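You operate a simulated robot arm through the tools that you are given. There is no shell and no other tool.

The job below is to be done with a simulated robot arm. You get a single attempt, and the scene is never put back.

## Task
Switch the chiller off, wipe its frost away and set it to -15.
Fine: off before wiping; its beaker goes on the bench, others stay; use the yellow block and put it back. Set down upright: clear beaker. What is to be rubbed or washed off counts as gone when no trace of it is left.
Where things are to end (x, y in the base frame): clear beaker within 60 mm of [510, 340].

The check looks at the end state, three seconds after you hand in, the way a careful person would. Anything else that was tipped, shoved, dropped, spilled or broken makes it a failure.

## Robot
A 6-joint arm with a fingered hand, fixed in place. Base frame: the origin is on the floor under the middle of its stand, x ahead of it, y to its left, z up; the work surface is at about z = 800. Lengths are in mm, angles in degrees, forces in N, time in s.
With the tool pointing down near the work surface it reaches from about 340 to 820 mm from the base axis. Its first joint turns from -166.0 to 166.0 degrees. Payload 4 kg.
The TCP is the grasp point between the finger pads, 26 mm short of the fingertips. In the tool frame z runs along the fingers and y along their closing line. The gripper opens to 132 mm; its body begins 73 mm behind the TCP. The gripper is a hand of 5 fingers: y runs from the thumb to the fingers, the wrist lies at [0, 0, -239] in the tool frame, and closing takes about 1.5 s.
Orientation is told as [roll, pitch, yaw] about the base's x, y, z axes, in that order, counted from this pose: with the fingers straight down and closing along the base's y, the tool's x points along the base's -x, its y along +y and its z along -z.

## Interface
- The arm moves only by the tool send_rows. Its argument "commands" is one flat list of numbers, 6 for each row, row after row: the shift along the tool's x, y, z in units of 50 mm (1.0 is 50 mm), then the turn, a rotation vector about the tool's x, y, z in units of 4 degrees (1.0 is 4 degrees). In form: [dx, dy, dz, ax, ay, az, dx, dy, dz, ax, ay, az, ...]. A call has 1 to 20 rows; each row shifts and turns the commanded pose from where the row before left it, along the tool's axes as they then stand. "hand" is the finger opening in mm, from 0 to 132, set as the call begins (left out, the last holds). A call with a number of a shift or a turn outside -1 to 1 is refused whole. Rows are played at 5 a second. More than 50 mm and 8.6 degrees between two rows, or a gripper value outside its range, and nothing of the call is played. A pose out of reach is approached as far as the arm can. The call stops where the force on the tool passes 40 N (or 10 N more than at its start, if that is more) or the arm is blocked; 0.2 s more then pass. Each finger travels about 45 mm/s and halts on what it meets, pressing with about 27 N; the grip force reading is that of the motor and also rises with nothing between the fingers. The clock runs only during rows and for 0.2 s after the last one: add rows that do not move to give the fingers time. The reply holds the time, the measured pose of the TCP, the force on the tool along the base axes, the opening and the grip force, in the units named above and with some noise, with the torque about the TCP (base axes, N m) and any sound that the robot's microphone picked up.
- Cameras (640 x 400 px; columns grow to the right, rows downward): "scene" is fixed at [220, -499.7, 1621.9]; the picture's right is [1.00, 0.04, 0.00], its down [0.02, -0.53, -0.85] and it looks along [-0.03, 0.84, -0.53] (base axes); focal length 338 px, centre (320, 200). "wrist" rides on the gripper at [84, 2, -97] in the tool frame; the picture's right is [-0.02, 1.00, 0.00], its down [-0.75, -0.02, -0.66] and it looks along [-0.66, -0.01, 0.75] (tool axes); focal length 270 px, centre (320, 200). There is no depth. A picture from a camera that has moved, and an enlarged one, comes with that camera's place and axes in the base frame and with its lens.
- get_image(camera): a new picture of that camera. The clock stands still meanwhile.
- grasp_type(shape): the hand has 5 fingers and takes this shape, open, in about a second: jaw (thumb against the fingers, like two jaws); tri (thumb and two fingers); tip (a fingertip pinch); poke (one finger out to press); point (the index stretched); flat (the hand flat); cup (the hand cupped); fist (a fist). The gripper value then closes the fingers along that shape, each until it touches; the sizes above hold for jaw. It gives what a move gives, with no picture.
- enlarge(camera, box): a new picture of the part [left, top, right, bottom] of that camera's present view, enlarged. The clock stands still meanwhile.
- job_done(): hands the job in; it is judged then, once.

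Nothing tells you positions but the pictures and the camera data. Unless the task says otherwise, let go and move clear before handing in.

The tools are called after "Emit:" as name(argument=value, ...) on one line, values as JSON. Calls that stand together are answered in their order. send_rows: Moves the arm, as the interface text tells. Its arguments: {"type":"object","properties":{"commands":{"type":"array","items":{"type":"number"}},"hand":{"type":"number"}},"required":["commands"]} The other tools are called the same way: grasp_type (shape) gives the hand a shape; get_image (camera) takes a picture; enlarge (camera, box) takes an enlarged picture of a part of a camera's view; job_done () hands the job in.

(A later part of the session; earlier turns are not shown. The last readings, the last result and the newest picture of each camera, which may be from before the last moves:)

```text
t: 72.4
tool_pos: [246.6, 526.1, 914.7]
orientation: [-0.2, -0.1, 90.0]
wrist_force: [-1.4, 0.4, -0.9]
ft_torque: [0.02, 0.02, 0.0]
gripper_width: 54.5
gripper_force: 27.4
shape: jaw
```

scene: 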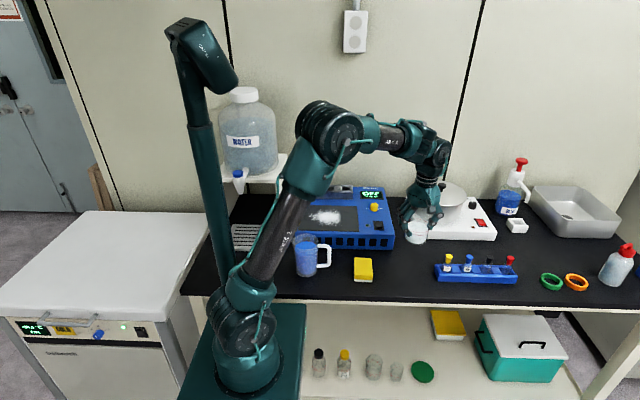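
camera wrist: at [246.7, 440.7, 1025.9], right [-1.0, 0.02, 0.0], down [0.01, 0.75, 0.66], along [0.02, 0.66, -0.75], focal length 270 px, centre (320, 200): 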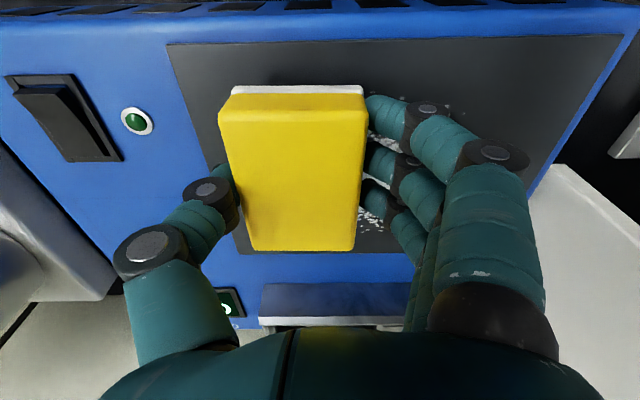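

Emit:
send_rows(commands=[0, 0, 0.03, 0, 0, 0, 0, 0, 0.02, 0, 0, 0, 0, 0, 0, 0, 0, 0])

Emit:
send_rows(commands=[0, 0, 0.03, 0, 0, 0, 0, 0, 0, 0, 0, 0])

Emit:
enlarge(camera="scene", box=[300, 190, 380, 250])

```text
t: 73.2
tool_pos: [246.9, 526.1, 913.1]
orientation: [-0.2, -0.1, 90.1]
wrist_force: [-0.6, 0.7, -1.3]
ft_torque: [0.0, 0.02, -0.01]
gripper_width: 54.1
gripper_force: 26.7
shape: jaw
```

```text
t: 73.8
tool_pos: [247.8, 527.5, 911.7]
orientation: [-0.2, -0.2, 90.0]
wrist_force: [-0.7, -1.0, 4.7]
ft_torque: [0.01, -0.2, 0.05]
gripper_width: 54.2
gripper_force: 26.8
shape: jaw
```

```text
6.67 times, centred on (340, 220) of scene
camera zoom: at [220.0, -499.7, 1621.9], right [1.0, 0.04, 0.0], down [0.02, -0.53, -0.85], along [-0.03, 0.84, -0.53], focal length 2256 px, centre (187, 67)
```

zoom: 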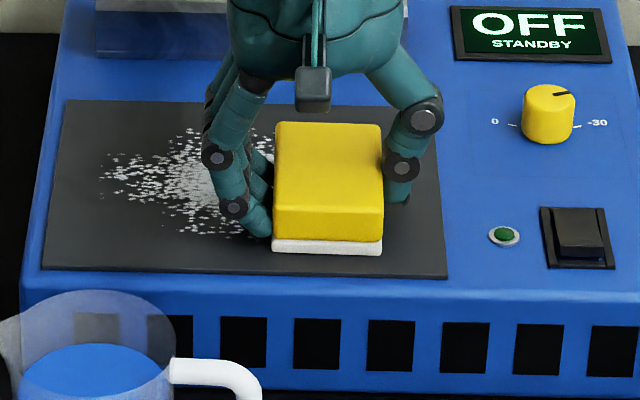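

The block touches the plate at TCP z ≈ 912. I'll press slightly more and wipe towards -x.

Emit:
send_rows(commands=[0, 0, 0.02, 0, 0, 0, 0, 0.2, 0, 0, 0, 0, 0, 0.3, 0, 0, 0, 0, 0, 0.3, 0, 0, 0, 0, 0, 0, 0, 0, 0, 0])

Emit:
enlarge(camera="scene", box=[300, 190, 380, 250])

Emit:
get_image(camera="wrist")

```text
t: 75.0
tool_pos: [207.6, 526.6, 910.7]
orientation: [-0.3, -0.3, 90.0]
wrist_force: [8.2, 0.6, 21.0]
ft_torque: [-0.01, -0.65, 0.05]
gripper_width: 54.2
gripper_force: 27.5
shape: jaw
```

```text
6.67 times, centred on (340, 220) of scene
camera zoom: at [220.0, -499.7, 1621.9], right [1.0, 0.04, 0.0], down [0.02, -0.53, -0.85], along [-0.03, 0.84, -0.53], focal length 2256 px, centre (187, 67)
```

zoom: 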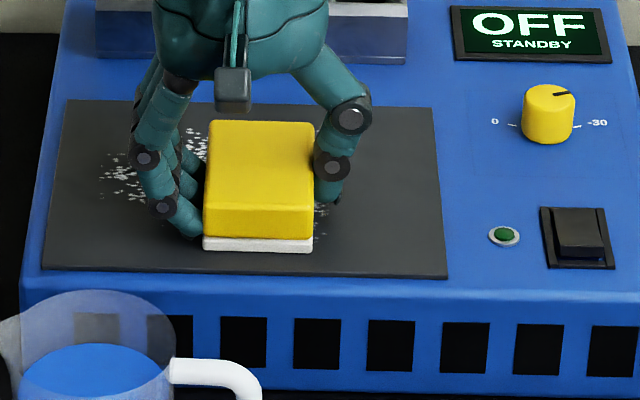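

```text
taken
camera wrist: at [206.8, 441.7, 1006.5], right [-1.0, 0.02, 0.0], down [0.01, 0.75, 0.66], along [0.02, 0.66, -0.75], focal length 270 px, centre (320, 200)
```

wrist: 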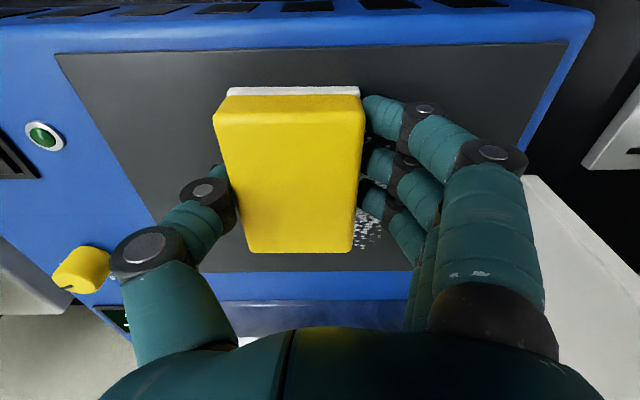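

Emit:
send_rows(commands=[0, 0.3, 0, 0, 0, 0, 0, 0.3, 0, 0, 0, 0, 0, 0.3, 0, 0, 0, 0, 0, 0.3, 0, 0, 0, 0, 0, 0.2, 0, 0, 0, 0, 0, 0, 0, 0, 0, 0])

Emit:
enlarge(camera="scene", box=[280, 170, 380, 250])

Emit:
get_image(camera="wrist")

```text
t: 76.4
tool_pos: [136.1, 527.0, 910.2]
orientation: [-0.3, -0.2, 89.9]
wrist_force: [8.4, 0.8, 26.0]
ft_torque: [0.04, -0.8, 0.04]
gripper_width: 55.6
gripper_force: 26.4
shape: jaw
```

```text
5.00 times, centred on (330, 210) of scene
camera zoom: at [220.0, -499.7, 1621.9], right [1.0, 0.04, 0.0], down [0.02, -0.53, -0.85], along [-0.03, 0.84, -0.53], focal length 1692 px, centre (270, 150)
```

zoom: 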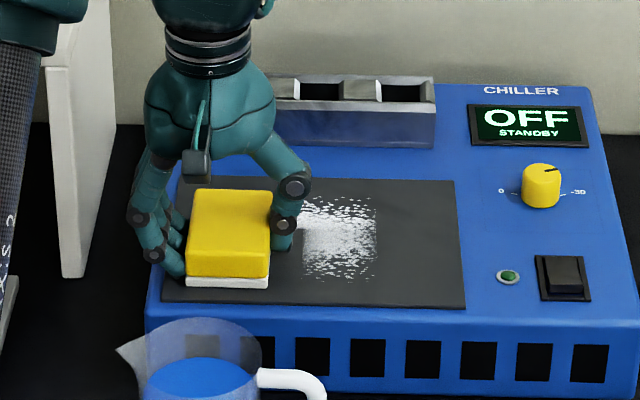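

```text
taken
camera wrist: at [135.8, 440.7, 1005.9], right [-1.0, 0.02, 0.0], down [0.01, 0.75, 0.66], along [0.02, 0.66, -0.75], focal length 270 px, centre (320, 200)
```

wrist: 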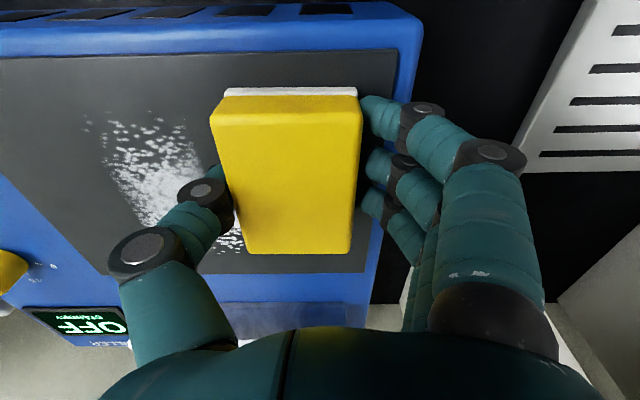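

The left part came clean, but the part wiped first with less pressure remains. I'll sweep back over it with the present pressure.

Emit:
send_rows(commands=[0, -0.3, 0, 0, 0, 0, 0, -0.3, 0, 0, 0, 0, 0, -0.3, 0, 0, 0, 0, 0, -0.3, 0, 0, 0, 0, 0, -0.3, 0, 0, 0, 0, 0, -0.3, 0, 0, 0, 0, 0, -0.3, 0, 0, 0, 0, 0, -0.2, 0, 0, 0, 0, 0, 0, 0, 0, 0, 0])

Emit:
enlarge(camera="scene", box=[280, 170, 380, 250])

Emit:
get_image(camera="wrist")

```text
t: 78.4
tool_pos: [251.8, 526.7, 910.1]
orientation: [-0.2, -0.1, 90.0]
wrist_force: [-5.7, -1.7, 15.4]
ft_torque: [-0.02, 0.13, 0.04]
gripper_width: 53.7
gripper_force: 27.3
shape: jaw
```

```text
5.00 times, centred on (330, 210) of scene
camera zoom: at [220.0, -499.7, 1621.9], right [1.0, 0.04, 0.0], down [0.02, -0.53, -0.85], along [-0.03, 0.84, -0.53], focal length 1692 px, centre (270, 150)
```

zoom: 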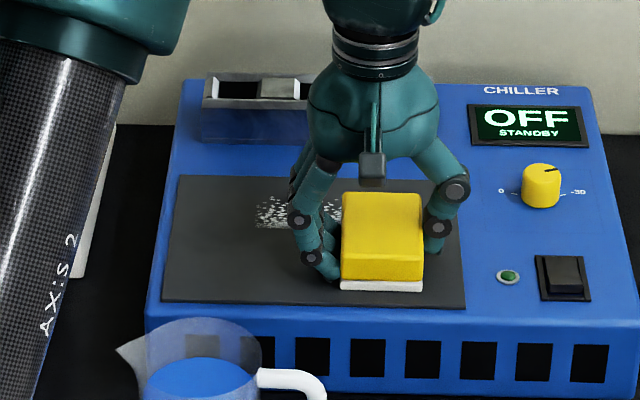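

```text
taken
camera wrist: at [251.2, 441.3, 1006.2], right [-1.0, 0.02, 0.0], down [0.01, 0.75, 0.66], along [0.02, 0.66, -0.75], focal length 270 px, centre (320, 200)
```

wrist: 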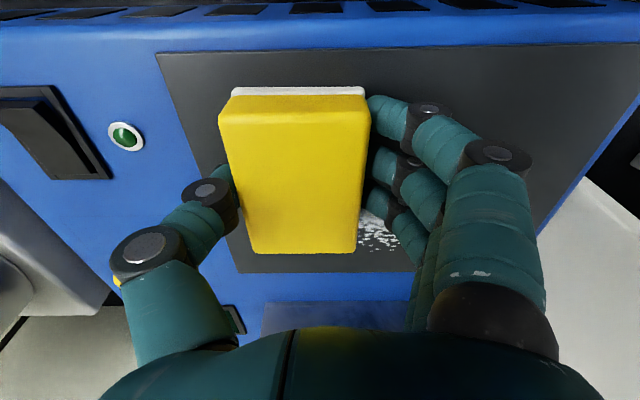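

The front band is clean. Now I'll shift back (+y) to cover the rest and sweep again.

Emit:
send_rows(commands=[-0.3, 0, 0, 0, 0, 0, -0.3, 0, 0, 0, 0, 0, -0.3, 0, 0, 0, 0, 0, 0, 0, 0, 0, 0, 0])

Emit:
send_rows(commands=[0, 0.3, 0, 0, 0, 0, 0, 0.3, 0, 0, 0, 0, 0, 0.3, 0, 0, 0, 0, 0, 0.3, 0, 0, 0, 0, 0, 0.3, 0, 0, 0, 0, 0, 0.3, 0, 0, 0, 0, 0, 0.3, 0, 0, 0, 0, 0, 0.2, 0, 0, 0, 0, 0, 0, 0, 0, 0, 0])

Emit:
enlarge(camera="scene", box=[280, 170, 380, 250])

Emit:
get_image(camera="wrist")

```text
t: 79.4
tool_pos: [251.8, 571.8, 910.0]
orientation: [-0.2, -0.2, 90.0]
wrist_force: [1.4, -5.8, 11.1]
ft_torque: [-0.1, -0.12, 0.01]
gripper_width: 53.9
gripper_force: 26.9
shape: jaw
```

```text
t: 81.4
tool_pos: [137.6, 572.6, 909.9]
orientation: [0.0, -0.1, 90.0]
wrist_force: [7.4, 1.8, 18.5]
ft_torque: [0.03, -0.38, 0.0]
gripper_width: 53.8
gripper_force: 27.0
shape: jaw
```

```text
5.00 times, centred on (330, 210) of scene
camera zoom: at [220.0, -499.7, 1621.9], right [1.0, 0.04, 0.0], down [0.02, -0.53, -0.85], along [-0.03, 0.84, -0.53], focal length 1692 px, centre (270, 150)
```

zoom: 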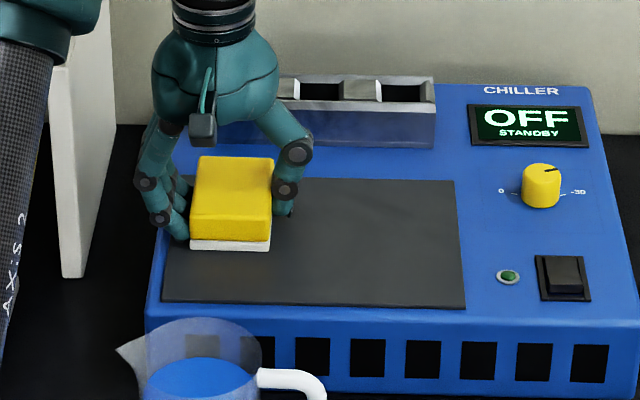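

```text
taken
camera wrist: at [136.6, 486.5, 1005.9], right [-1.0, 0.02, 0.0], down [0.01, 0.75, 0.66], along [0.02, 0.66, -0.75], focal length 270 px, centre (320, 200)
```

wrist: 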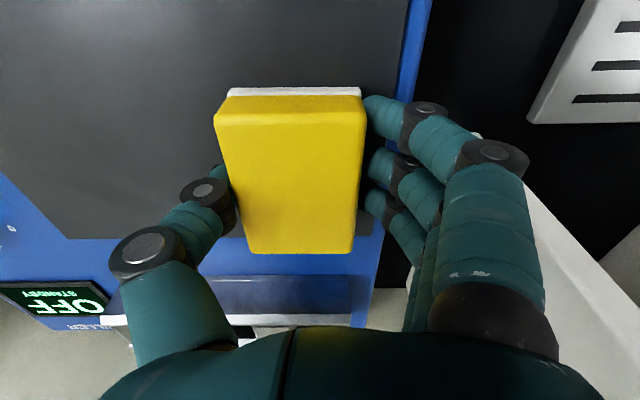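

The plate looks clean. I'll make one more return sweep and a mid-band pass, then lift and inspect it.

Emit:
send_rows(commands=[0, -0.3, 0, 0, 0, 0, 0, -0.3, 0, 0, 0, 0, 0, -0.3, 0, 0, 0, 0, 0, -0.3, 0, 0, 0, 0, 0, -0.3, 0, 0, 0, 0, 0, -0.3, 0, 0, 0, 0, 0, -0.3, 0, 0, 0, 0, 0, -0.2, 0, 0, 0, 0, 0, 0, 0, 0, 0, 0])

Emit:
send_rows(commands=[0.3, 0, 0, 0, 0, 0, 0.25, 0, 0, 0, 0, 0, 0, 0.3, 0, 0, 0, 0, 0, 0.3, 0, 0, 0, 0, 0, 0.3, 0, 0, 0, 0, 0, 0.3, 0, 0, 0, 0, 0, 0.3, 0, 0, 0, 0, 0, 0.3, 0, 0, 0, 0, 0, 0.3, 0, 0, 0, 0, 0, 0.2, 0, 0, 0, 0, 0, 0, 0, 0, 0, 0])

Emit:
send_rows(commands=[0.3, 0, 0, 0, 0, 0, 0.15, 0, 0, 0, 0, 0, 0, -0.3, 0, 0, 0, 0, 0, -0.3, 0, 0, 0, 0, 0, -0.3, 0, 0, 0, 0, 0, -0.3, 0, 0, 0, 0, 0, -0.3, 0, 0, 0, 0, 0, -0.3, 0, 0, 0, 0, 0, -0.3, 0, 0, 0, 0, 0, -0.2, 0, 0, 0, 0, 0, 0, 0, 0, 0, 0])

Emit:
send_rows(commands=[0, 0, -0.3, 0, 0, 0, 0, 0, -0.7, 0, 0, 0, 0, 0, -0.8, 0, 0, 0, 0.8, 0, 0, 0, 0, 0, 0.8, 0, 0, 0, 0, 0, 0.8, 0, 0, 0, 0, 0, 0, 0, 0, 0, 0, 0])

Emit:
get_image(camera="wrist")

Emit:
enlarge(camera="scene", box=[280, 170, 380, 250])

```text
t: 83.4
tool_pos: [251.8, 573.1, 910.0]
orientation: [-0.1, -0.1, 90.0]
wrist_force: [-2.9, -1.2, 8.1]
ft_torque: [-0.04, -0.01, -0.01]
gripper_width: 54.1
gripper_force: 26.7
shape: jaw
```

```text
t: 85.8
tool_pos: [138.5, 543.1, 909.7]
orientation: [-0.3, -0.2, 90.0]
wrist_force: [5.2, 0.1, 14.8]
ft_torque: [0.01, -0.27, 0.01]
gripper_width: 53.8
gripper_force: 27.1
shape: jaw
```

```text
t: 88.2
tool_pos: [253.9, 522.5, 911.2]
orientation: [-0.2, 0.0, 90.1]
wrist_force: [-0.9, -0.6, -1.4]
ft_torque: [0.02, 0.05, 0.04]
gripper_width: 53.7
gripper_force: 26.7
shape: jaw
```

```text
t: 89.8
tool_pos: [252.3, 400.9, 1002.1]
orientation: [-0.2, -0.2, 90.0]
wrist_force: [0.8, -0.1, -1.6]
ft_torque: [0.0, 0.03, -0.03]
gripper_width: 53.9
gripper_force: 27.0
shape: jaw
```

```text
taken
camera wrist: at [252.5, 315.9, 1098.1], right [-1.0, 0.02, 0.0], down [0.01, 0.75, 0.66], along [0.02, 0.66, -0.75], focal length 270 px, centre (320, 200)
```

wrist: 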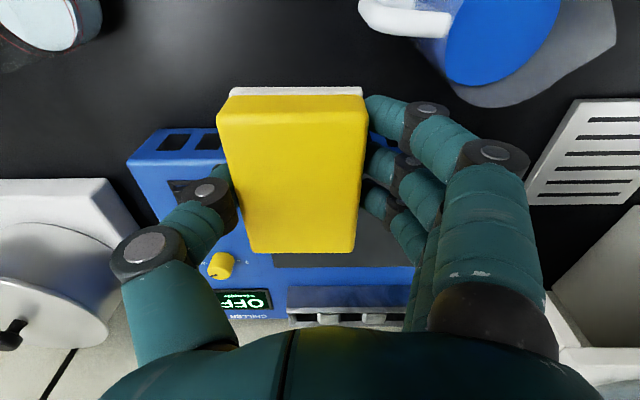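

```text
5.00 times, centred on (330, 210) of scene
camera zoom: at [220.0, -499.7, 1621.9], right [1.0, 0.04, 0.0], down [0.02, -0.53, -0.85], along [-0.03, 0.84, -0.53], focal length 1692 px, centre (270, 150)
```

zoom: 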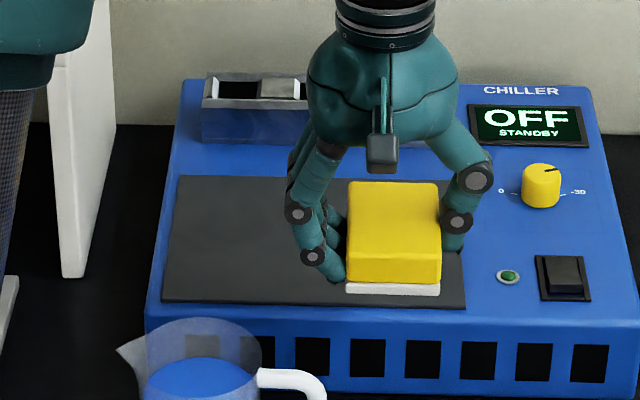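

Emit:
send_rows(commands=[0.396, -0.448, 0, 0, 0, 0, 0.396, -0.448, 0, 0, 0, 0, 0.396, -0.448, 0, 0, 0, 0, 0, 0, 0, 0, 0, 0])

Emit:
enlarge(camera="scene", box=[295, 185, 375, 245])

Emit:
enlarge(camera="wrist", box=[100, 100, 640, 330])

```text
t: 90.8
tool_pos: [318.3, 344.9, 999.8]
orientation: [-0.2, 0.0, 90.1]
wrist_force: [0.1, 0.5, -1.2]
ft_torque: [0.0, 0.0, -0.01]
gripper_width: 53.6
gripper_force: 27.4
shape: jaw
```

```text
6.67 times, centred on (335, 215) of scene
camera zoom: at [220.0, -499.7, 1621.9], right [1.0, 0.04, 0.0], down [0.02, -0.53, -0.85], along [-0.03, 0.84, -0.53], focal length 2256 px, centre (220, 100)
```

zoom: 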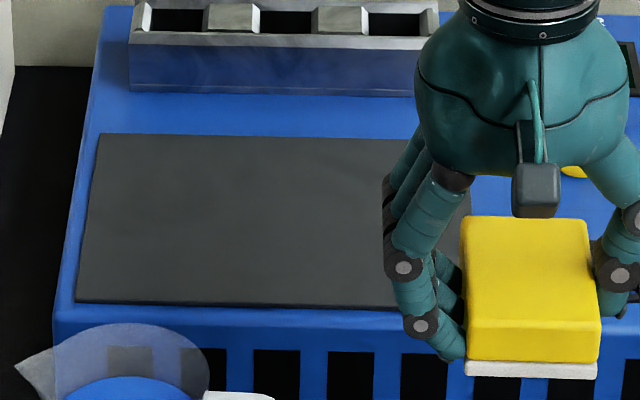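

```text
1.19 times, centred on (370, 215) of wrist
camera zoom: at [318.0, 258.3, 1095.7], right [-1.0, 0.02, 0.0], down [0.01, 0.75, 0.66], along [0.02, 0.66, -0.75], focal length 320 px, centre (261, 182)
```

zoom: 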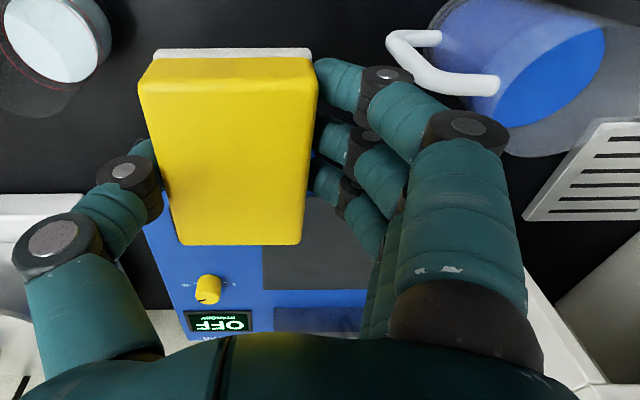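

The plate is clean, with no trace of frost. I'll set the block back down at its original place.

Emit:
send_rows(commands=[0.048, -0.026, 0.5, 0, 0, 0, 0, 0, 0.8, 0, 0, 0, 0, 0, 0.8, 0, 0, 0, 0, 0, 0.6, 0, 0, 0, 0, 0, 0.4, 0, 0, 0, 0, 0, 0.08, 0, 0, 0, 0, 0, 0, 0, 0, 0])

Emit:
enlarge(camera="scene", box=[310, 210, 410, 300])

```text
t: 92.4
tool_pos: [319.7, 339.0, 839.3]
orientation: [-0.2, -0.2, 90.1]
wrist_force: [0.3, -0.2, 0.0]
ft_torque: [-0.01, -0.01, 0.03]
gripper_width: 53.8
gripper_force: 27.4
shape: jaw
```

```text
4.44 times, centred on (360, 255) of scene
camera zoom: at [220.0, -499.7, 1621.9], right [1.0, 0.04, 0.0], down [0.02, -0.53, -0.85], along [-0.03, 0.84, -0.53], focal length 1504 px, centre (142, -44)
```

zoom: 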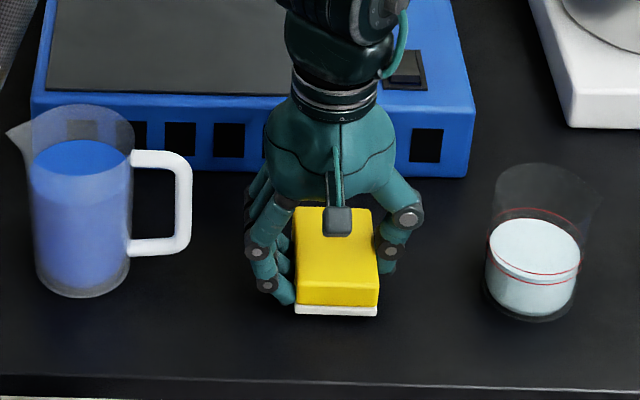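

Emit:
send_rows(commands=[0, 0, 0.05, 0, 0, 0, 0, 0, 0.03, 0, 0, 0, 0, 0, 0, 0, 0, 0])

Emit:
send_rows(commands=[0, 0, 0.03, 0, 0, 0, 0, 0, 0, 0, 0, 0])

```text
t: 93.2
tool_pos: [321.9, 339.8, 836.4]
orientation: [-0.2, -0.1, 89.9]
wrist_force: [0.5, -0.2, -1.4]
ft_torque: [0.02, 0.0, 0.0]
gripper_width: 53.9
gripper_force: 27.0
shape: jaw
```

```text
t: 93.8
tool_pos: [319.7, 341.5, 835.0]
orientation: [-0.2, -0.1, 90.1]
wrist_force: [0.5, 0.0, -1.6]
ft_torque: [0.02, 0.02, 0.0]
gripper_width: 53.6
gripper_force: 26.2
shape: jaw
```

Emit:
send_rows(commands=[0, 0, 0.03, 0, 0, 0, 0, 0, 0, 0, 0, 0])

Emit:
enlarge(camera="scene", box=[310, 210, 410, 300])

Emit:
enlarge(camera="scene", box=[335, 240, 395, 300])

```text
t: 94.4
tool_pos: [321.1, 340.6, 833.8]
orientation: [-0.2, -0.2, 90.0]
wrist_force: [0.5, -0.3, -0.6]
ft_torque: [0.0, 0.0, 0.01]
gripper_width: 53.6
gripper_force: 27.2
shape: jaw
```

```text
4.44 times, centred on (360, 255) of scene
camera zoom: at [220.0, -499.7, 1621.9], right [1.0, 0.04, 0.0], down [0.02, -0.53, -0.85], along [-0.03, 0.84, -0.53], focal length 1504 px, centre (142, -44)
```

zoom: 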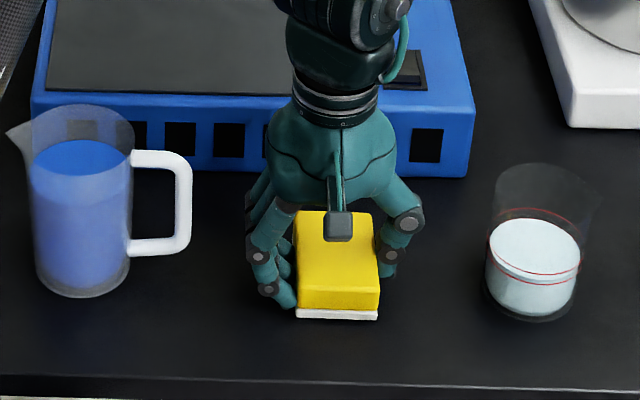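

```text
6.67 times, centred on (365, 270) of scene
camera zoom: at [220.0, -499.7, 1621.9], right [1.0, 0.04, 0.0], down [0.02, -0.53, -0.85], along [-0.03, 0.84, -0.53], focal length 2256 px, centre (20, -267)
```

zoom: 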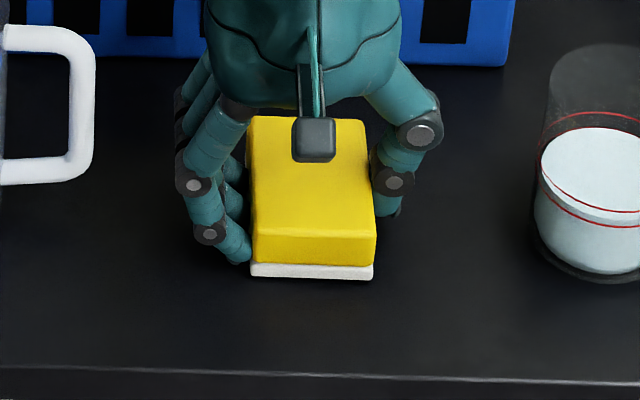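

Emit:
send_rows(commands=[0, 0.03, 0.02, 0, 0, 0, 0, 0, 0, 0, 0, 0])

Emit:
send_rows(commands=[0, 0, 0, 0, 0, 0, 0, 0, 0, 0, 0, 0, 0, 0, 0, 0, 0, 0, 0, 0, 0, 0, 0, 0, 0, 0, 0, 0, 0, 0], hand=90)

Emit:
get_image(camera="wrist")

Emit:
enlarge(camera="scene", box=[335, 240, 395, 300])

```text
t: 95.0
tool_pos: [319.4, 340.9, 833.9]
orientation: [-0.2, -0.1, 90.0]
wrist_force: [-0.3, 0.4, -1.4]
ft_torque: [0.02, 0.04, 0.02]
gripper_width: 53.8
gripper_force: 27.8
shape: jaw
```

```text
t: 96.2
tool_pos: [319.9, 340.6, 833.2]
orientation: [-0.2, -0.2, 90.0]
wrist_force: [-0.3, 0.0, -0.4]
ft_torque: [0.0, 0.01, 0.0]
gripper_width: 89.8
gripper_force: 0.2
shape: jaw
```

```text
taken
camera wrist: at [318.7, 254.8, 929.5], right [-1.0, 0.02, 0.0], down [0.01, 0.75, 0.66], along [0.02, 0.66, -0.75], focal length 270 px, centre (320, 200)
```

wrist: 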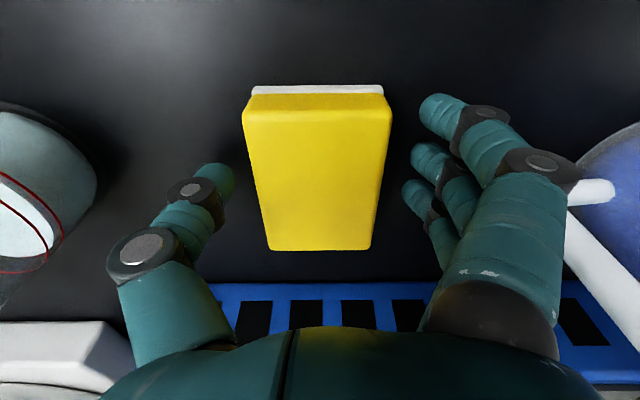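

```text
6.67 times, centred on (365, 270) of scene
camera zoom: at [220.0, -499.7, 1621.9], right [1.0, 0.04, 0.0], down [0.02, -0.53, -0.85], along [-0.03, 0.84, -0.53], focal length 2256 px, centre (20, -267)
```

zoom: 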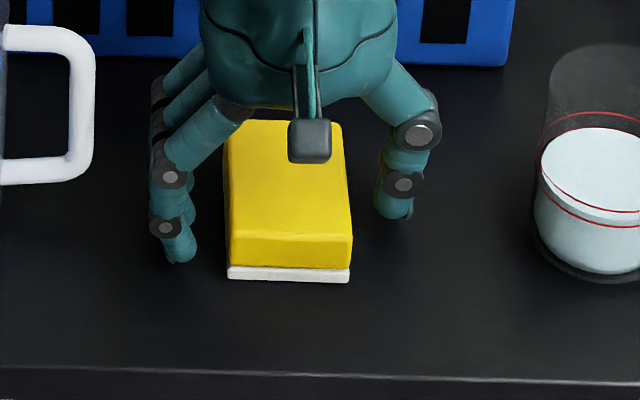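

Releasing dragged the block about 10 mm towards -x. I'll re-grip from an offset so that it ends where it started.

Emit:
send_rows(commands=[0, 0, 0, 0, 0, 0, 0, 0, 0, 0, 0, 0, 0, -0.2, 0, 0, 0, 0, 0, 0, 0, 0, 0, 0], hand=102)

Emit:
send_rows(commands=[0, 0, 0, 0, 0, 0, 0, 0, 0, 0, 0, 0, 0, 0, 0, 0, 0, 0, 0, 0, 0, 0, 0, 0, 0, 0, 0, 0, 0, 0, 0, 0, 0, 0, 0, 0, 0, 0, 0, 0, 0, 0, 0, 0, 0, 0, 0, 0], hand=48)

Emit:
enlarge(camera="scene", box=[335, 240, 395, 300])

```text
t: 97.2
tool_pos: [329.8, 340.9, 832.7]
orientation: [-0.2, -0.3, 90.0]
wrist_force: [-0.4, 0.2, 0.2]
ft_torque: [-0.01, -0.02, -0.01]
gripper_width: 101.6
gripper_force: 0.0
shape: jaw
```

```text
t: 99.0
tool_pos: [329.7, 340.3, 832.4]
orientation: [-0.2, -0.3, 90.0]
wrist_force: [-0.2, -0.3, -0.1]
ft_torque: [0.0, -0.05, 0.02]
gripper_width: 54.4
gripper_force: 27.1
shape: jaw
```

```text
6.67 times, centred on (365, 270) of scene
camera zoom: at [220.0, -499.7, 1621.9], right [1.0, 0.04, 0.0], down [0.02, -0.53, -0.85], along [-0.03, 0.84, -0.53], focal length 2256 px, centre (20, -267)
```

zoom: 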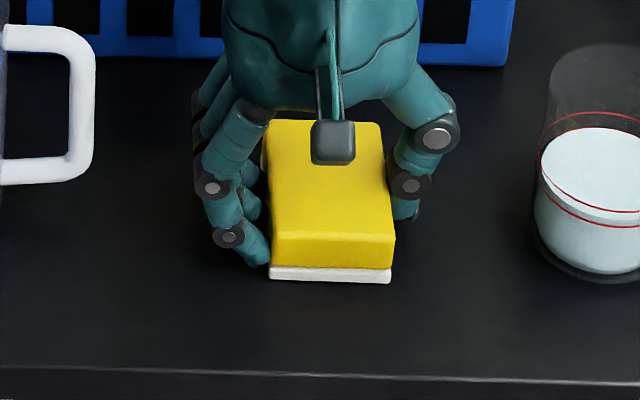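

Emit:
send_rows(commands=[-0.03, 0, 0, 0, 0, 0, 0, 0, 0, 0, 0, 0])

Emit:
send_rows(commands=[0, 0, 0, 0, 0, 0, 0, 0, 0, 0, 0, 0, 0, 0, 0, 0, 0, 0, 0, 0, 0, 0, 0, 0, 0, 0, 0, 0, 0, 0], hand=90)

Emit:
enlarge(camera="scene", box=[335, 240, 395, 300])

```text
t: 99.6
tool_pos: [330.0, 341.4, 832.6]
orientation: [-0.1, -0.3, 90.1]
wrist_force: [-0.3, -1.1, 0.7]
ft_torque: [-0.04, -0.08, -0.02]
gripper_width: 54.4
gripper_force: 27.1
shape: jaw
```

```text
t: 100.8
tool_pos: [329.6, 341.5, 832.3]
orientation: [-0.2, -0.2, 89.9]
wrist_force: [-0.3, 0.4, 0.4]
ft_torque: [0.01, -0.03, 0.02]
gripper_width: 89.7
gripper_force: 0.1
shape: jaw
```

```text
6.67 times, centred on (365, 270) of scene
camera zoom: at [220.0, -499.7, 1621.9], right [1.0, 0.04, 0.0], down [0.02, -0.53, -0.85], along [-0.03, 0.84, -0.53], focal length 2256 px, centre (20, -267)
```

zoom: 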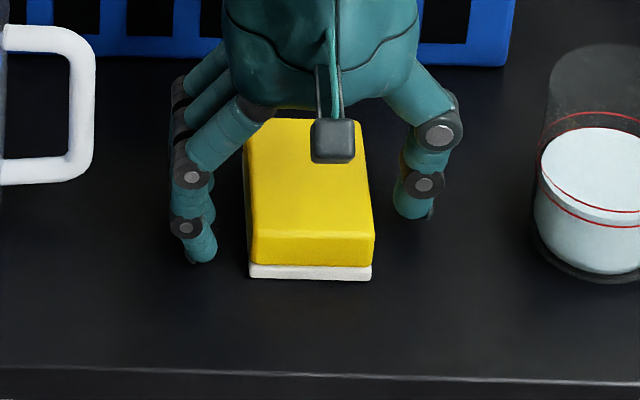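

The block is back within a couple of millimetres of where it was. Now the dial: I'll rise and view it up close.

Emit:
send_rows(commands=[0, 0, -0.4, 0, 0, 0, 0, 0, -0.8, 0, 0, 0, 0, 0, -0.9, 0, 0, 0, 0, 0, -0.9, 0, 0, 0, 0, 0, -0.4, 0, 0, 0, -0.8, -0.35, 0, 0, 0, 0, -0.8, -0.35, 0, 0, 0, 0, -0.8, -0.5, 0, 0, 0, 0, -0.4, 0, 0, 0, 0, 0, 0, 0, 0, 0, 0, 0])

Emit:
get_image(camera="wrist")

Emit:
enlarge(camera="wrist", box=[270, 170, 400, 270])

Emit:
get_image(camera="scene")

```text
t: 103.0
tool_pos: [388.6, 482.6, 1003.0]
orientation: [-0.2, -0.2, 89.9]
wrist_force: [0.2, -0.1, -0.1]
ft_torque: [-0.03, -0.01, -0.01]
gripper_width: 89.4
gripper_force: 0.1
shape: jaw
```

```text
taken
camera wrist: at [387.8, 396.8, 1099.7], right [-1.0, 0.02, 0.0], down [0.01, 0.75, 0.66], along [0.02, 0.66, -0.75], focal length 270 px, centre (320, 200)
```

wrist: 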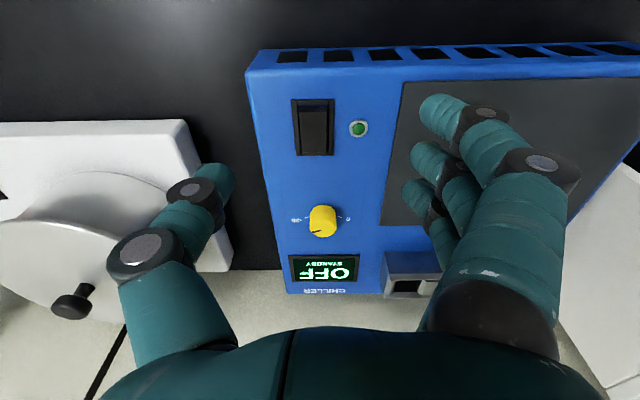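

```text
4.00 times, centred on (335, 220) of wrist
camera zoom: at [387.8, 396.8, 1099.7], right [-1.0, 0.02, 0.0], down [0.01, 0.75, 0.66], along [0.02, 0.66, -0.75], focal length 1081 px, centre (260, 120)
```

zoom: 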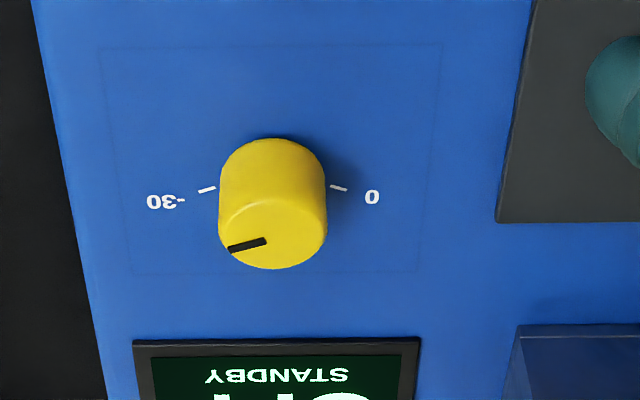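

```text
taken
```

scene: 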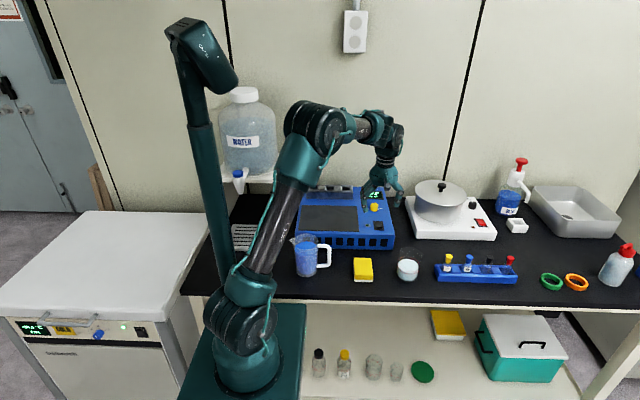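

The dial's scale runs from -30 (about 20° from +x) through -15 (towards +y) to 0, so it needs roughly +70° counter-clockwise. I'll look at the three-finger pinch in free air before gripping.

Emit:
grasp_type(shape="tri")

Emit:
get_image(camera="wrist")

Emit:
send_rows(commands=[0, 0, 0, 0, 0, 0, 0, 0, 0, 0, 0, 0, 0, 0, 0, 0, 0, 0, 0, 0, 0, 0, 0, 0, 0, 0, 0, 0, 0, 0, 0, 0, 0, 0, 0, 0, 0, 0, 0, 0, 0, 0], hand=30)

Emit:
get_image(camera="wrist")

Emit:
enlarge(camera="scene", box=[345, 145, 425, 225])

```text
t: 103.9
tool_pos: [388.5, 482.6, 1003.3]
orientation: [-0.2, -0.2, 90.0]
wrist_force: [0.3, 0.3, 0.4]
ft_torque: [0.01, 0.01, -0.05]
gripper_width: 131.9
gripper_force: 0.0
shape: tri
```

```text
taken
camera wrist: at [387.8, 396.5, 1099.8], right [-1.0, 0.02, 0.0], down [0.01, 0.75, 0.66], along [0.02, 0.66, -0.75], focal length 270 px, centre (320, 200)
```

wrist: 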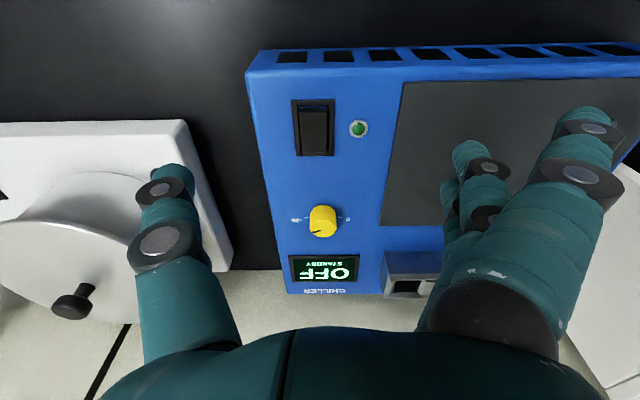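

```text
t: 105.5
tool_pos: [388.6, 482.9, 1005.1]
orientation: [-0.2, -0.2, 90.1]
wrist_force: [-0.2, -0.4, 0.2]
ft_torque: [0.02, -0.01, 0.01]
gripper_width: 30.5
gripper_force: 0.0
shape: tri
```

```text
taken
camera wrist: at [387.8, 396.5, 1099.8], right [-1.0, 0.02, 0.0], down [0.01, 0.75, 0.66], along [0.02, 0.66, -0.75], focal length 270 px, centre (320, 200)
```

wrist: 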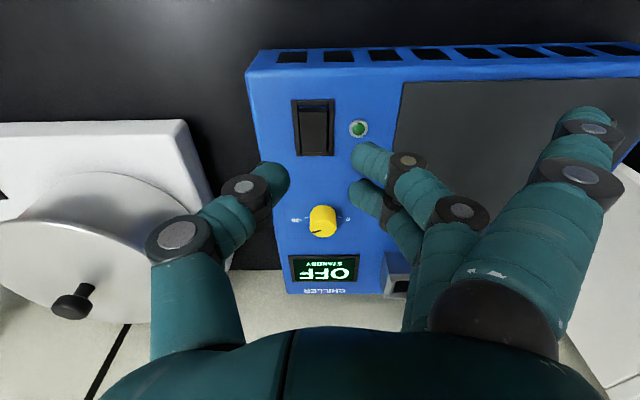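

```text
5.00 times, centred on (385, 185) of scene
camera zoom: at [220.0, -499.7, 1621.9], right [1.0, 0.04, 0.0], down [0.02, -0.53, -0.85], along [-0.03, 0.84, -0.53], focal length 1692 px, centre (-5, 275)
```

zoom: 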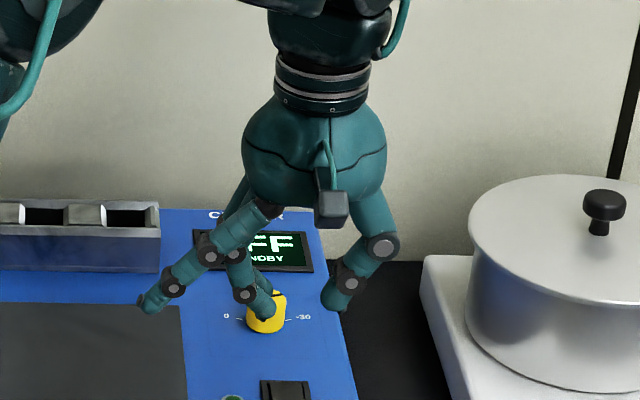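

In 'tri' the two outer fingers splay out wide, which could hit things. Jaw with a small opening is safer for the dial, so I'll go back to jaw, turn to yaw 20 and hover above the knob (≈391, 613).

Emit:
grasp_type(shape="jaw")

Emit:
send_rows(commands=[0, 0, 0, 0, 0, 1, 0, 0, 0, 0, 0, 1, 0, 0, 0, 0, 0, 1, 0, 0, 0, 0, 0, 1, 0, 0, 0, 0, 0, 1, 0, 0, 0, 0, 0, 1, 0, 0, 0, 0, 0, 1, 0, 0, 0, 0, 0, 1, 0, 0, 0, 0, 0, 1, 0, 0, 0, 0, 0, 1, 0, 0, 0, 0, 0, 1, 0, 0, 0, 0, 0, 1, 0, 0, 0, 0, 0, 1, 0, 0, 0, 0, 0, 1, 0, 0, 0, 0, 0, 1, 0, 0, 0, 0, 0, 1, 0, 0, 0, 0, 0, 1, 0, 0, 0, 0, 0, 0.5], hand=64)

Emit:
enlarge(camera="scene", box=[355, 190, 405, 230])

Emit:
get_image(camera="wrist")

```text
t: 106.4
tool_pos: [388.4, 482.2, 1003.2]
orientation: [-0.2, -0.1, 90.0]
wrist_force: [-0.2, -0.4, 0.2]
ft_torque: [0.01, 0.03, -0.01]
gripper_width: 132.0
gripper_force: 0.1
shape: jaw
```

```text
t: 110.2
tool_pos: [389.9, 482.6, 1003.3]
orientation: [0.1, -0.2, 19.9]
wrist_force: [0.6, 0.9, 0.4]
ft_torque: [0.01, 0.0, 0.01]
gripper_width: 65.1
gripper_force: 0.1
shape: jaw
```

```text
10.00 times, centred on (380, 210) of scene
camera zoom: at [220.0, -499.7, 1621.9], right [1.0, 0.04, 0.0], down [0.02, -0.53, -0.85], along [-0.03, 0.84, -0.53], focal length 3384 px, centre (-280, 100)
```

zoom: 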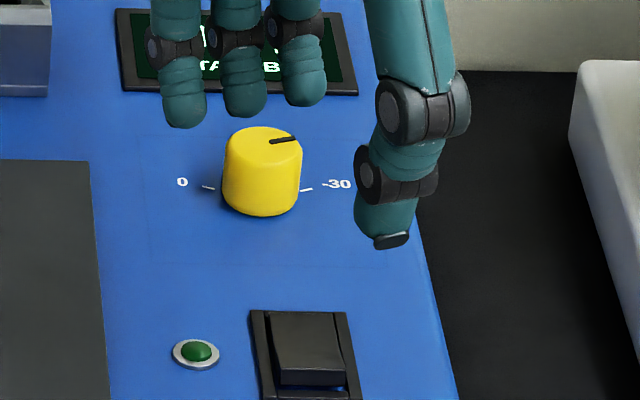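

```text
taken
camera wrist: at [309.9, 453.1, 1099.5], right [-0.32, 0.95, 0.0], down [0.71, 0.24, 0.66], along [0.63, 0.21, -0.75], focal length 270 px, centre (320, 200)
```

wrist: 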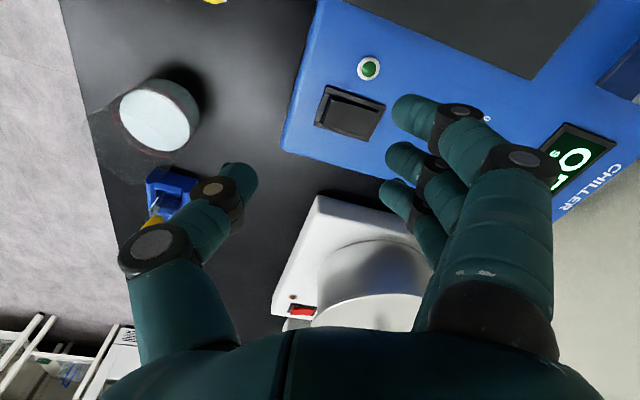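

Emit:
send_rows(commands=[-0.302, 0.808, 0, 0, 0, 0, -0.302, 0.808, 0, 0, 0, 0, -0.302, 0.808, 0, 0, 0, 0, 0, 0, 0.53, 0, 0, 0, 0, 0, 0.53, 0, 0, 0, 0, 0, 0, 0, 0, 0])

Emit:
get_image(camera="wrist")

Emit:
enlarge(camera="scene", box=[350, 170, 410, 230])

```text
t: 111.6
tool_pos: [388.8, 610.9, 951.1]
orientation: [0.1, -0.2, 20.0]
wrist_force: [-0.3, -0.4, -0.2]
ft_torque: [0.0, 0.03, -0.03]
gripper_width: 64.8
gripper_force: 0.2
shape: jaw
```

```text
taken
camera wrist: at [310.1, 581.6, 1047.2], right [-0.32, 0.95, 0.0], down [0.71, 0.24, 0.66], along [0.63, 0.21, -0.75], focal length 270 px, centre (320, 200)
```

wrist: 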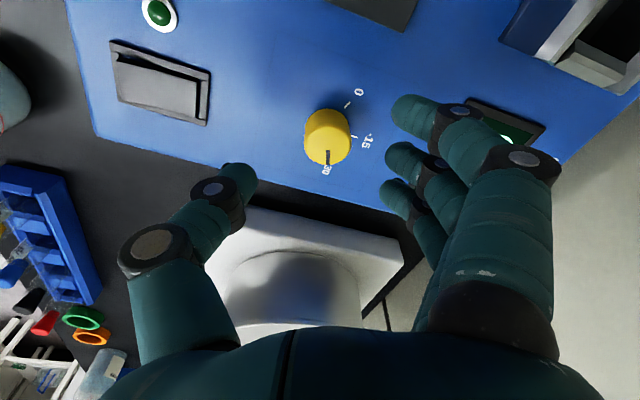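

```text
6.67 times, centred on (380, 200) of scene
camera zoom: at [220.0, -499.7, 1621.9], right [1.0, 0.04, 0.0], down [0.02, -0.53, -0.85], along [-0.03, 0.84, -0.53], focal length 2256 px, centre (-80, 200)
```

zoom: 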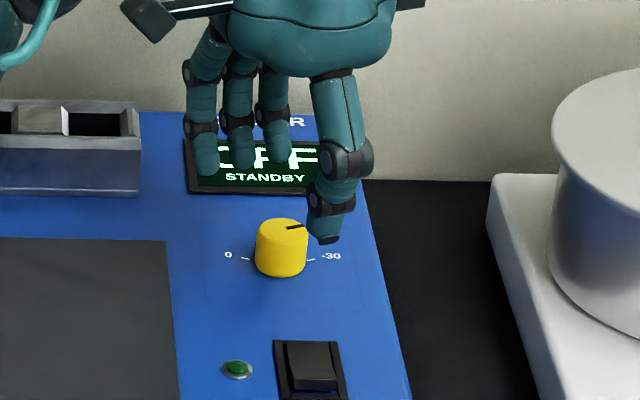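

Emit:
enlarge(camera="wrist", box=[270, 70, 400, 190])

```text
3.33 times, centred on (335, 130) of wrist
camera zoom: at [310.1, 581.6, 1047.2], right [-0.32, 0.95, 0.0], down [0.71, 0.24, 0.66], along [0.63, 0.21, -0.75], focal length 901 px, centre (270, 433)
```

zoom: 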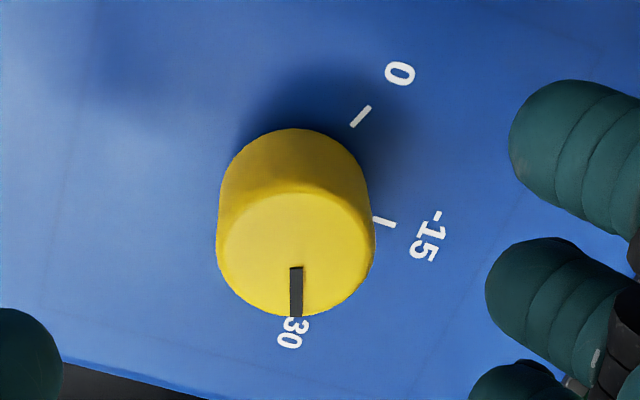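

The knob is centred 6 mm along tool y from the TCP. I'll correct that and descend around it.

Emit:
send_rows(commands=[0, 0.12, 0.2, 0, 0, 0, 0, 0, 0.4, 0, 0, 0, 0, 0, 0, 0, 0, 0])

Emit:
get_image(camera="wrist")

Emit:
enlarge(camera="scene", box=[350, 170, 410, 230])

```text
t: 112.4
tool_pos: [386.6, 617.4, 921.0]
orientation: [0.1, -0.2, 20.0]
wrist_force: [-0.1, 0.1, 1.3]
ft_torque: [0.01, 0.0, -0.02]
gripper_width: 64.6
gripper_force: 0.1
shape: jaw
```

```text
taken
camera wrist: at [308.1, 588.3, 1016.8], right [-0.32, 0.95, 0.0], down [0.71, 0.24, 0.66], along [0.63, 0.21, -0.75], focal length 270 px, centre (320, 200)
```

wrist: 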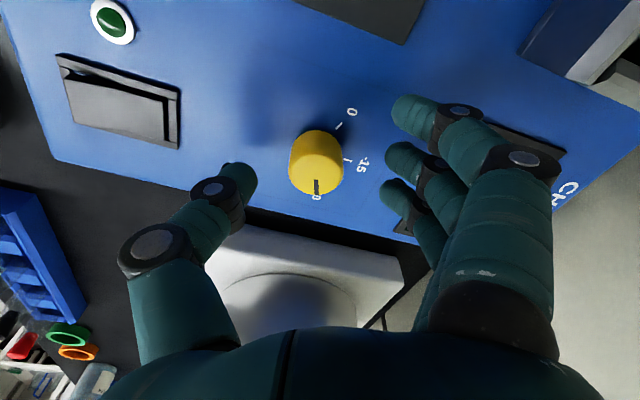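

```text
6.67 times, centred on (380, 200) of scene
camera zoom: at [220.0, -499.7, 1621.9], right [1.0, 0.04, 0.0], down [0.02, -0.53, -0.85], along [-0.03, 0.84, -0.53], focal length 2256 px, centre (-80, 200)
```

zoom: 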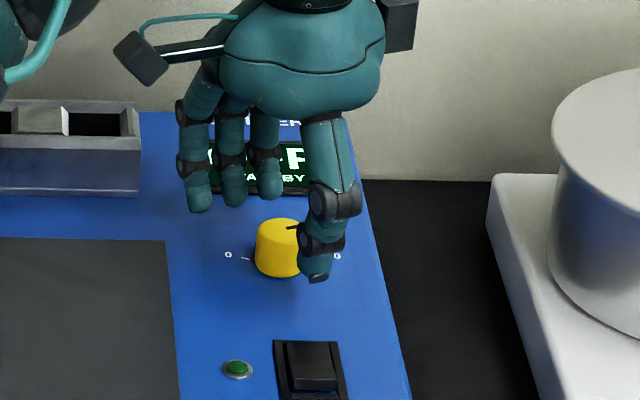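

Emit:
send_rows(commands=[0, 0.01, 0.15, 0, 0, 0, 0, 0, 0.1, 0, 0, 0, 0, 0, 0, 0, 0, 0])

Emit:
get_image(camera="wrist")

Emit:
enlarge(camera="scene", box=[350, 180, 410, 230])

```text
t: 113.2
tool_pos: [387.5, 615.5, 908.0]
orientation: [0.1, -0.2, 20.1]
wrist_force: [-0.4, -0.1, 0.8]
ft_torque: [0.0, -0.01, 0.05]
gripper_width: 64.9
gripper_force: 0.0
shape: jaw
```

```text
taken
camera wrist: at [309.3, 588.5, 1004.4], right [-0.32, 0.95, 0.0], down [0.71, 0.24, 0.66], along [0.63, 0.21, -0.75], focal length 270 px, centre (320, 200)
```

wrist: 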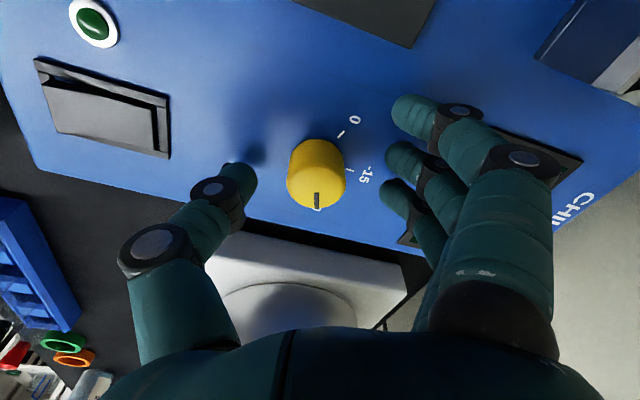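

```text
8.00 times, centred on (380, 205) of scene
camera zoom: at [220.0, -499.7, 1621.9], right [1.0, 0.04, 0.0], down [0.02, -0.53, -0.85], along [-0.03, 0.84, -0.53], focal length 2707 px, centre (-160, 160)
```

zoom: 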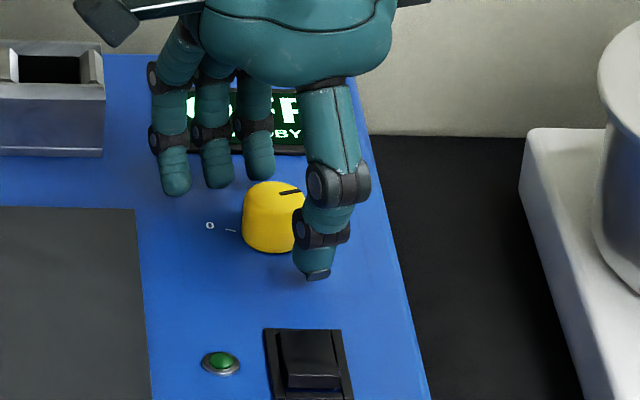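

Emit:
send_rows(commands=[0, 0, 0, 0, 0, 0, 0, 0, 0, 0, 0, 0, 0, 0, 0, 0, 0, 0, 0, 0, 0, 0, 0, 0, 0, 0, 0, 0, 0, 0, 0, 0, 0, 0, 0, 0, 0, 0, 0, 0, 0, 0], hand=16)

Emit:
get_image(camera="wrist")

Emit:
enlarge(camera="scene", box=[350, 180, 410, 230])

```text
t: 114.8
tool_pos: [389.1, 614.4, 907.4]
orientation: [0.0, -0.2, 19.8]
wrist_force: [5.3, -12.2, -1.9]
ft_torque: [-0.19, -0.07, 0.09]
gripper_width: 12.3
gripper_force: 26.9
shape: jaw
```

```text
taken
camera wrist: at [309.8, 587.9, 1004.2], right [-0.32, 0.95, 0.0], down [0.71, 0.24, 0.66], along [0.62, 0.21, -0.75], focal length 270 px, centre (320, 200)
```

wrist: 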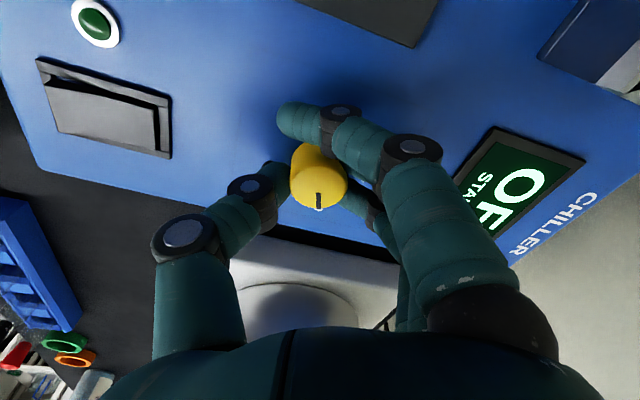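

```text
8.00 times, centred on (380, 205) of scene
camera zoom: at [220.0, -499.7, 1621.9], right [1.0, 0.04, 0.0], down [0.02, -0.53, -0.85], along [-0.03, 0.84, -0.53], focal length 2707 px, centre (-160, 160)
```

zoom: 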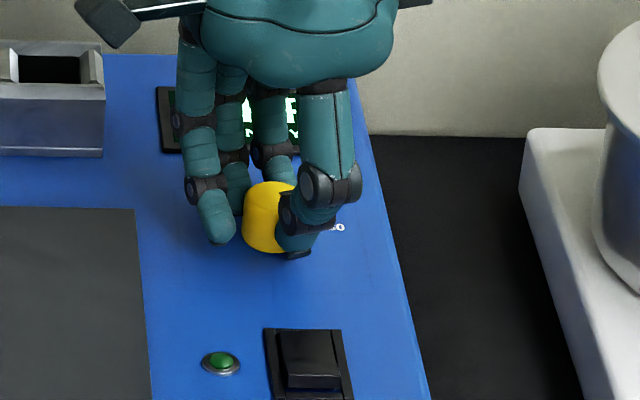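

Emit:
send_rows(commands=[0, -0.02, 0, 0, 0, 0, 0, 0, 0, 0, 0, 0])

Emit:
send_rows(commands=[0, 0, 0, 0, 0, -1, 0, 0, 0, 0, 0, -1, 0, 0, 0, 0, 0, -1, 0, 0, 0, 0, 0, -1, 0, 0, 0, 0, 0, -1, 0, 0, 0, 0, 0, 0])

Emit:
get_image(camera="wrist")

Emit:
enlarge(camera="scene", box=[350, 180, 410, 230])

```text
t: 115.4
tool_pos: [388.1, 616.5, 909.3]
orientation: [0.1, -0.2, 20.0]
wrist_force: [6.6, -10.2, -1.9]
ft_torque: [-0.08, -0.11, 0.09]
gripper_width: 12.2
gripper_force: 27.3
shape: jaw
```

```text
t: 116.8
tool_pos: [388.8, 616.0, 907.8]
orientation: [0.1, -0.2, 40.1]
wrist_force: [-0.4, -9.4, -1.9]
ft_torque: [-0.1, 0.05, 0.05]
gripper_width: 11.9
gripper_force: 27.3
shape: jaw
```

```text
taken
camera wrist: at [324.0, 562.0, 1004.2], right [-0.63, 0.78, 0.0], down [0.58, 0.47, 0.66], along [0.51, 0.41, -0.75], focal length 270 px, centre (320, 200)
```

wrist: 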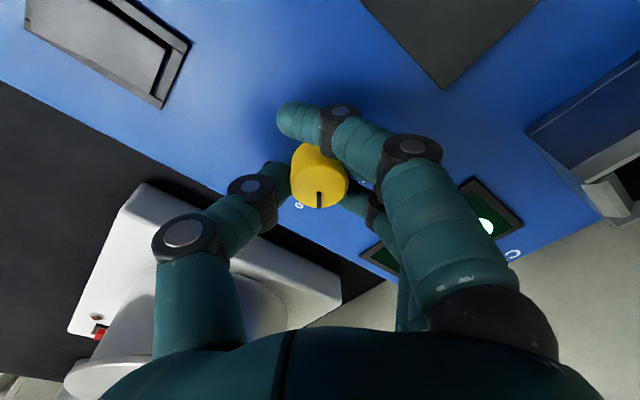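

```text
8.00 times, centred on (380, 205) of scene
camera zoom: at [220.0, -499.7, 1621.9], right [1.0, 0.04, 0.0], down [0.02, -0.53, -0.85], along [-0.03, 0.84, -0.53], focal length 2707 px, centre (-160, 160)
```

zoom: 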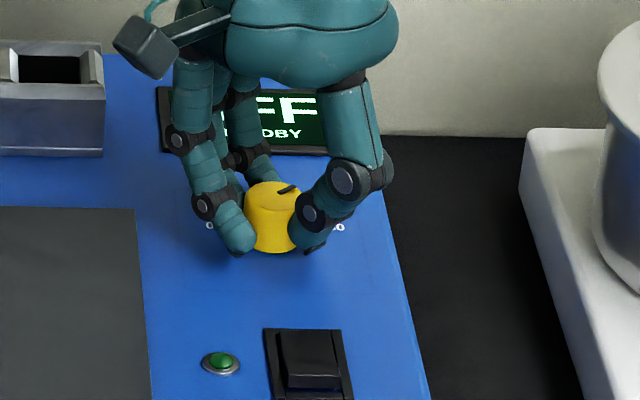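

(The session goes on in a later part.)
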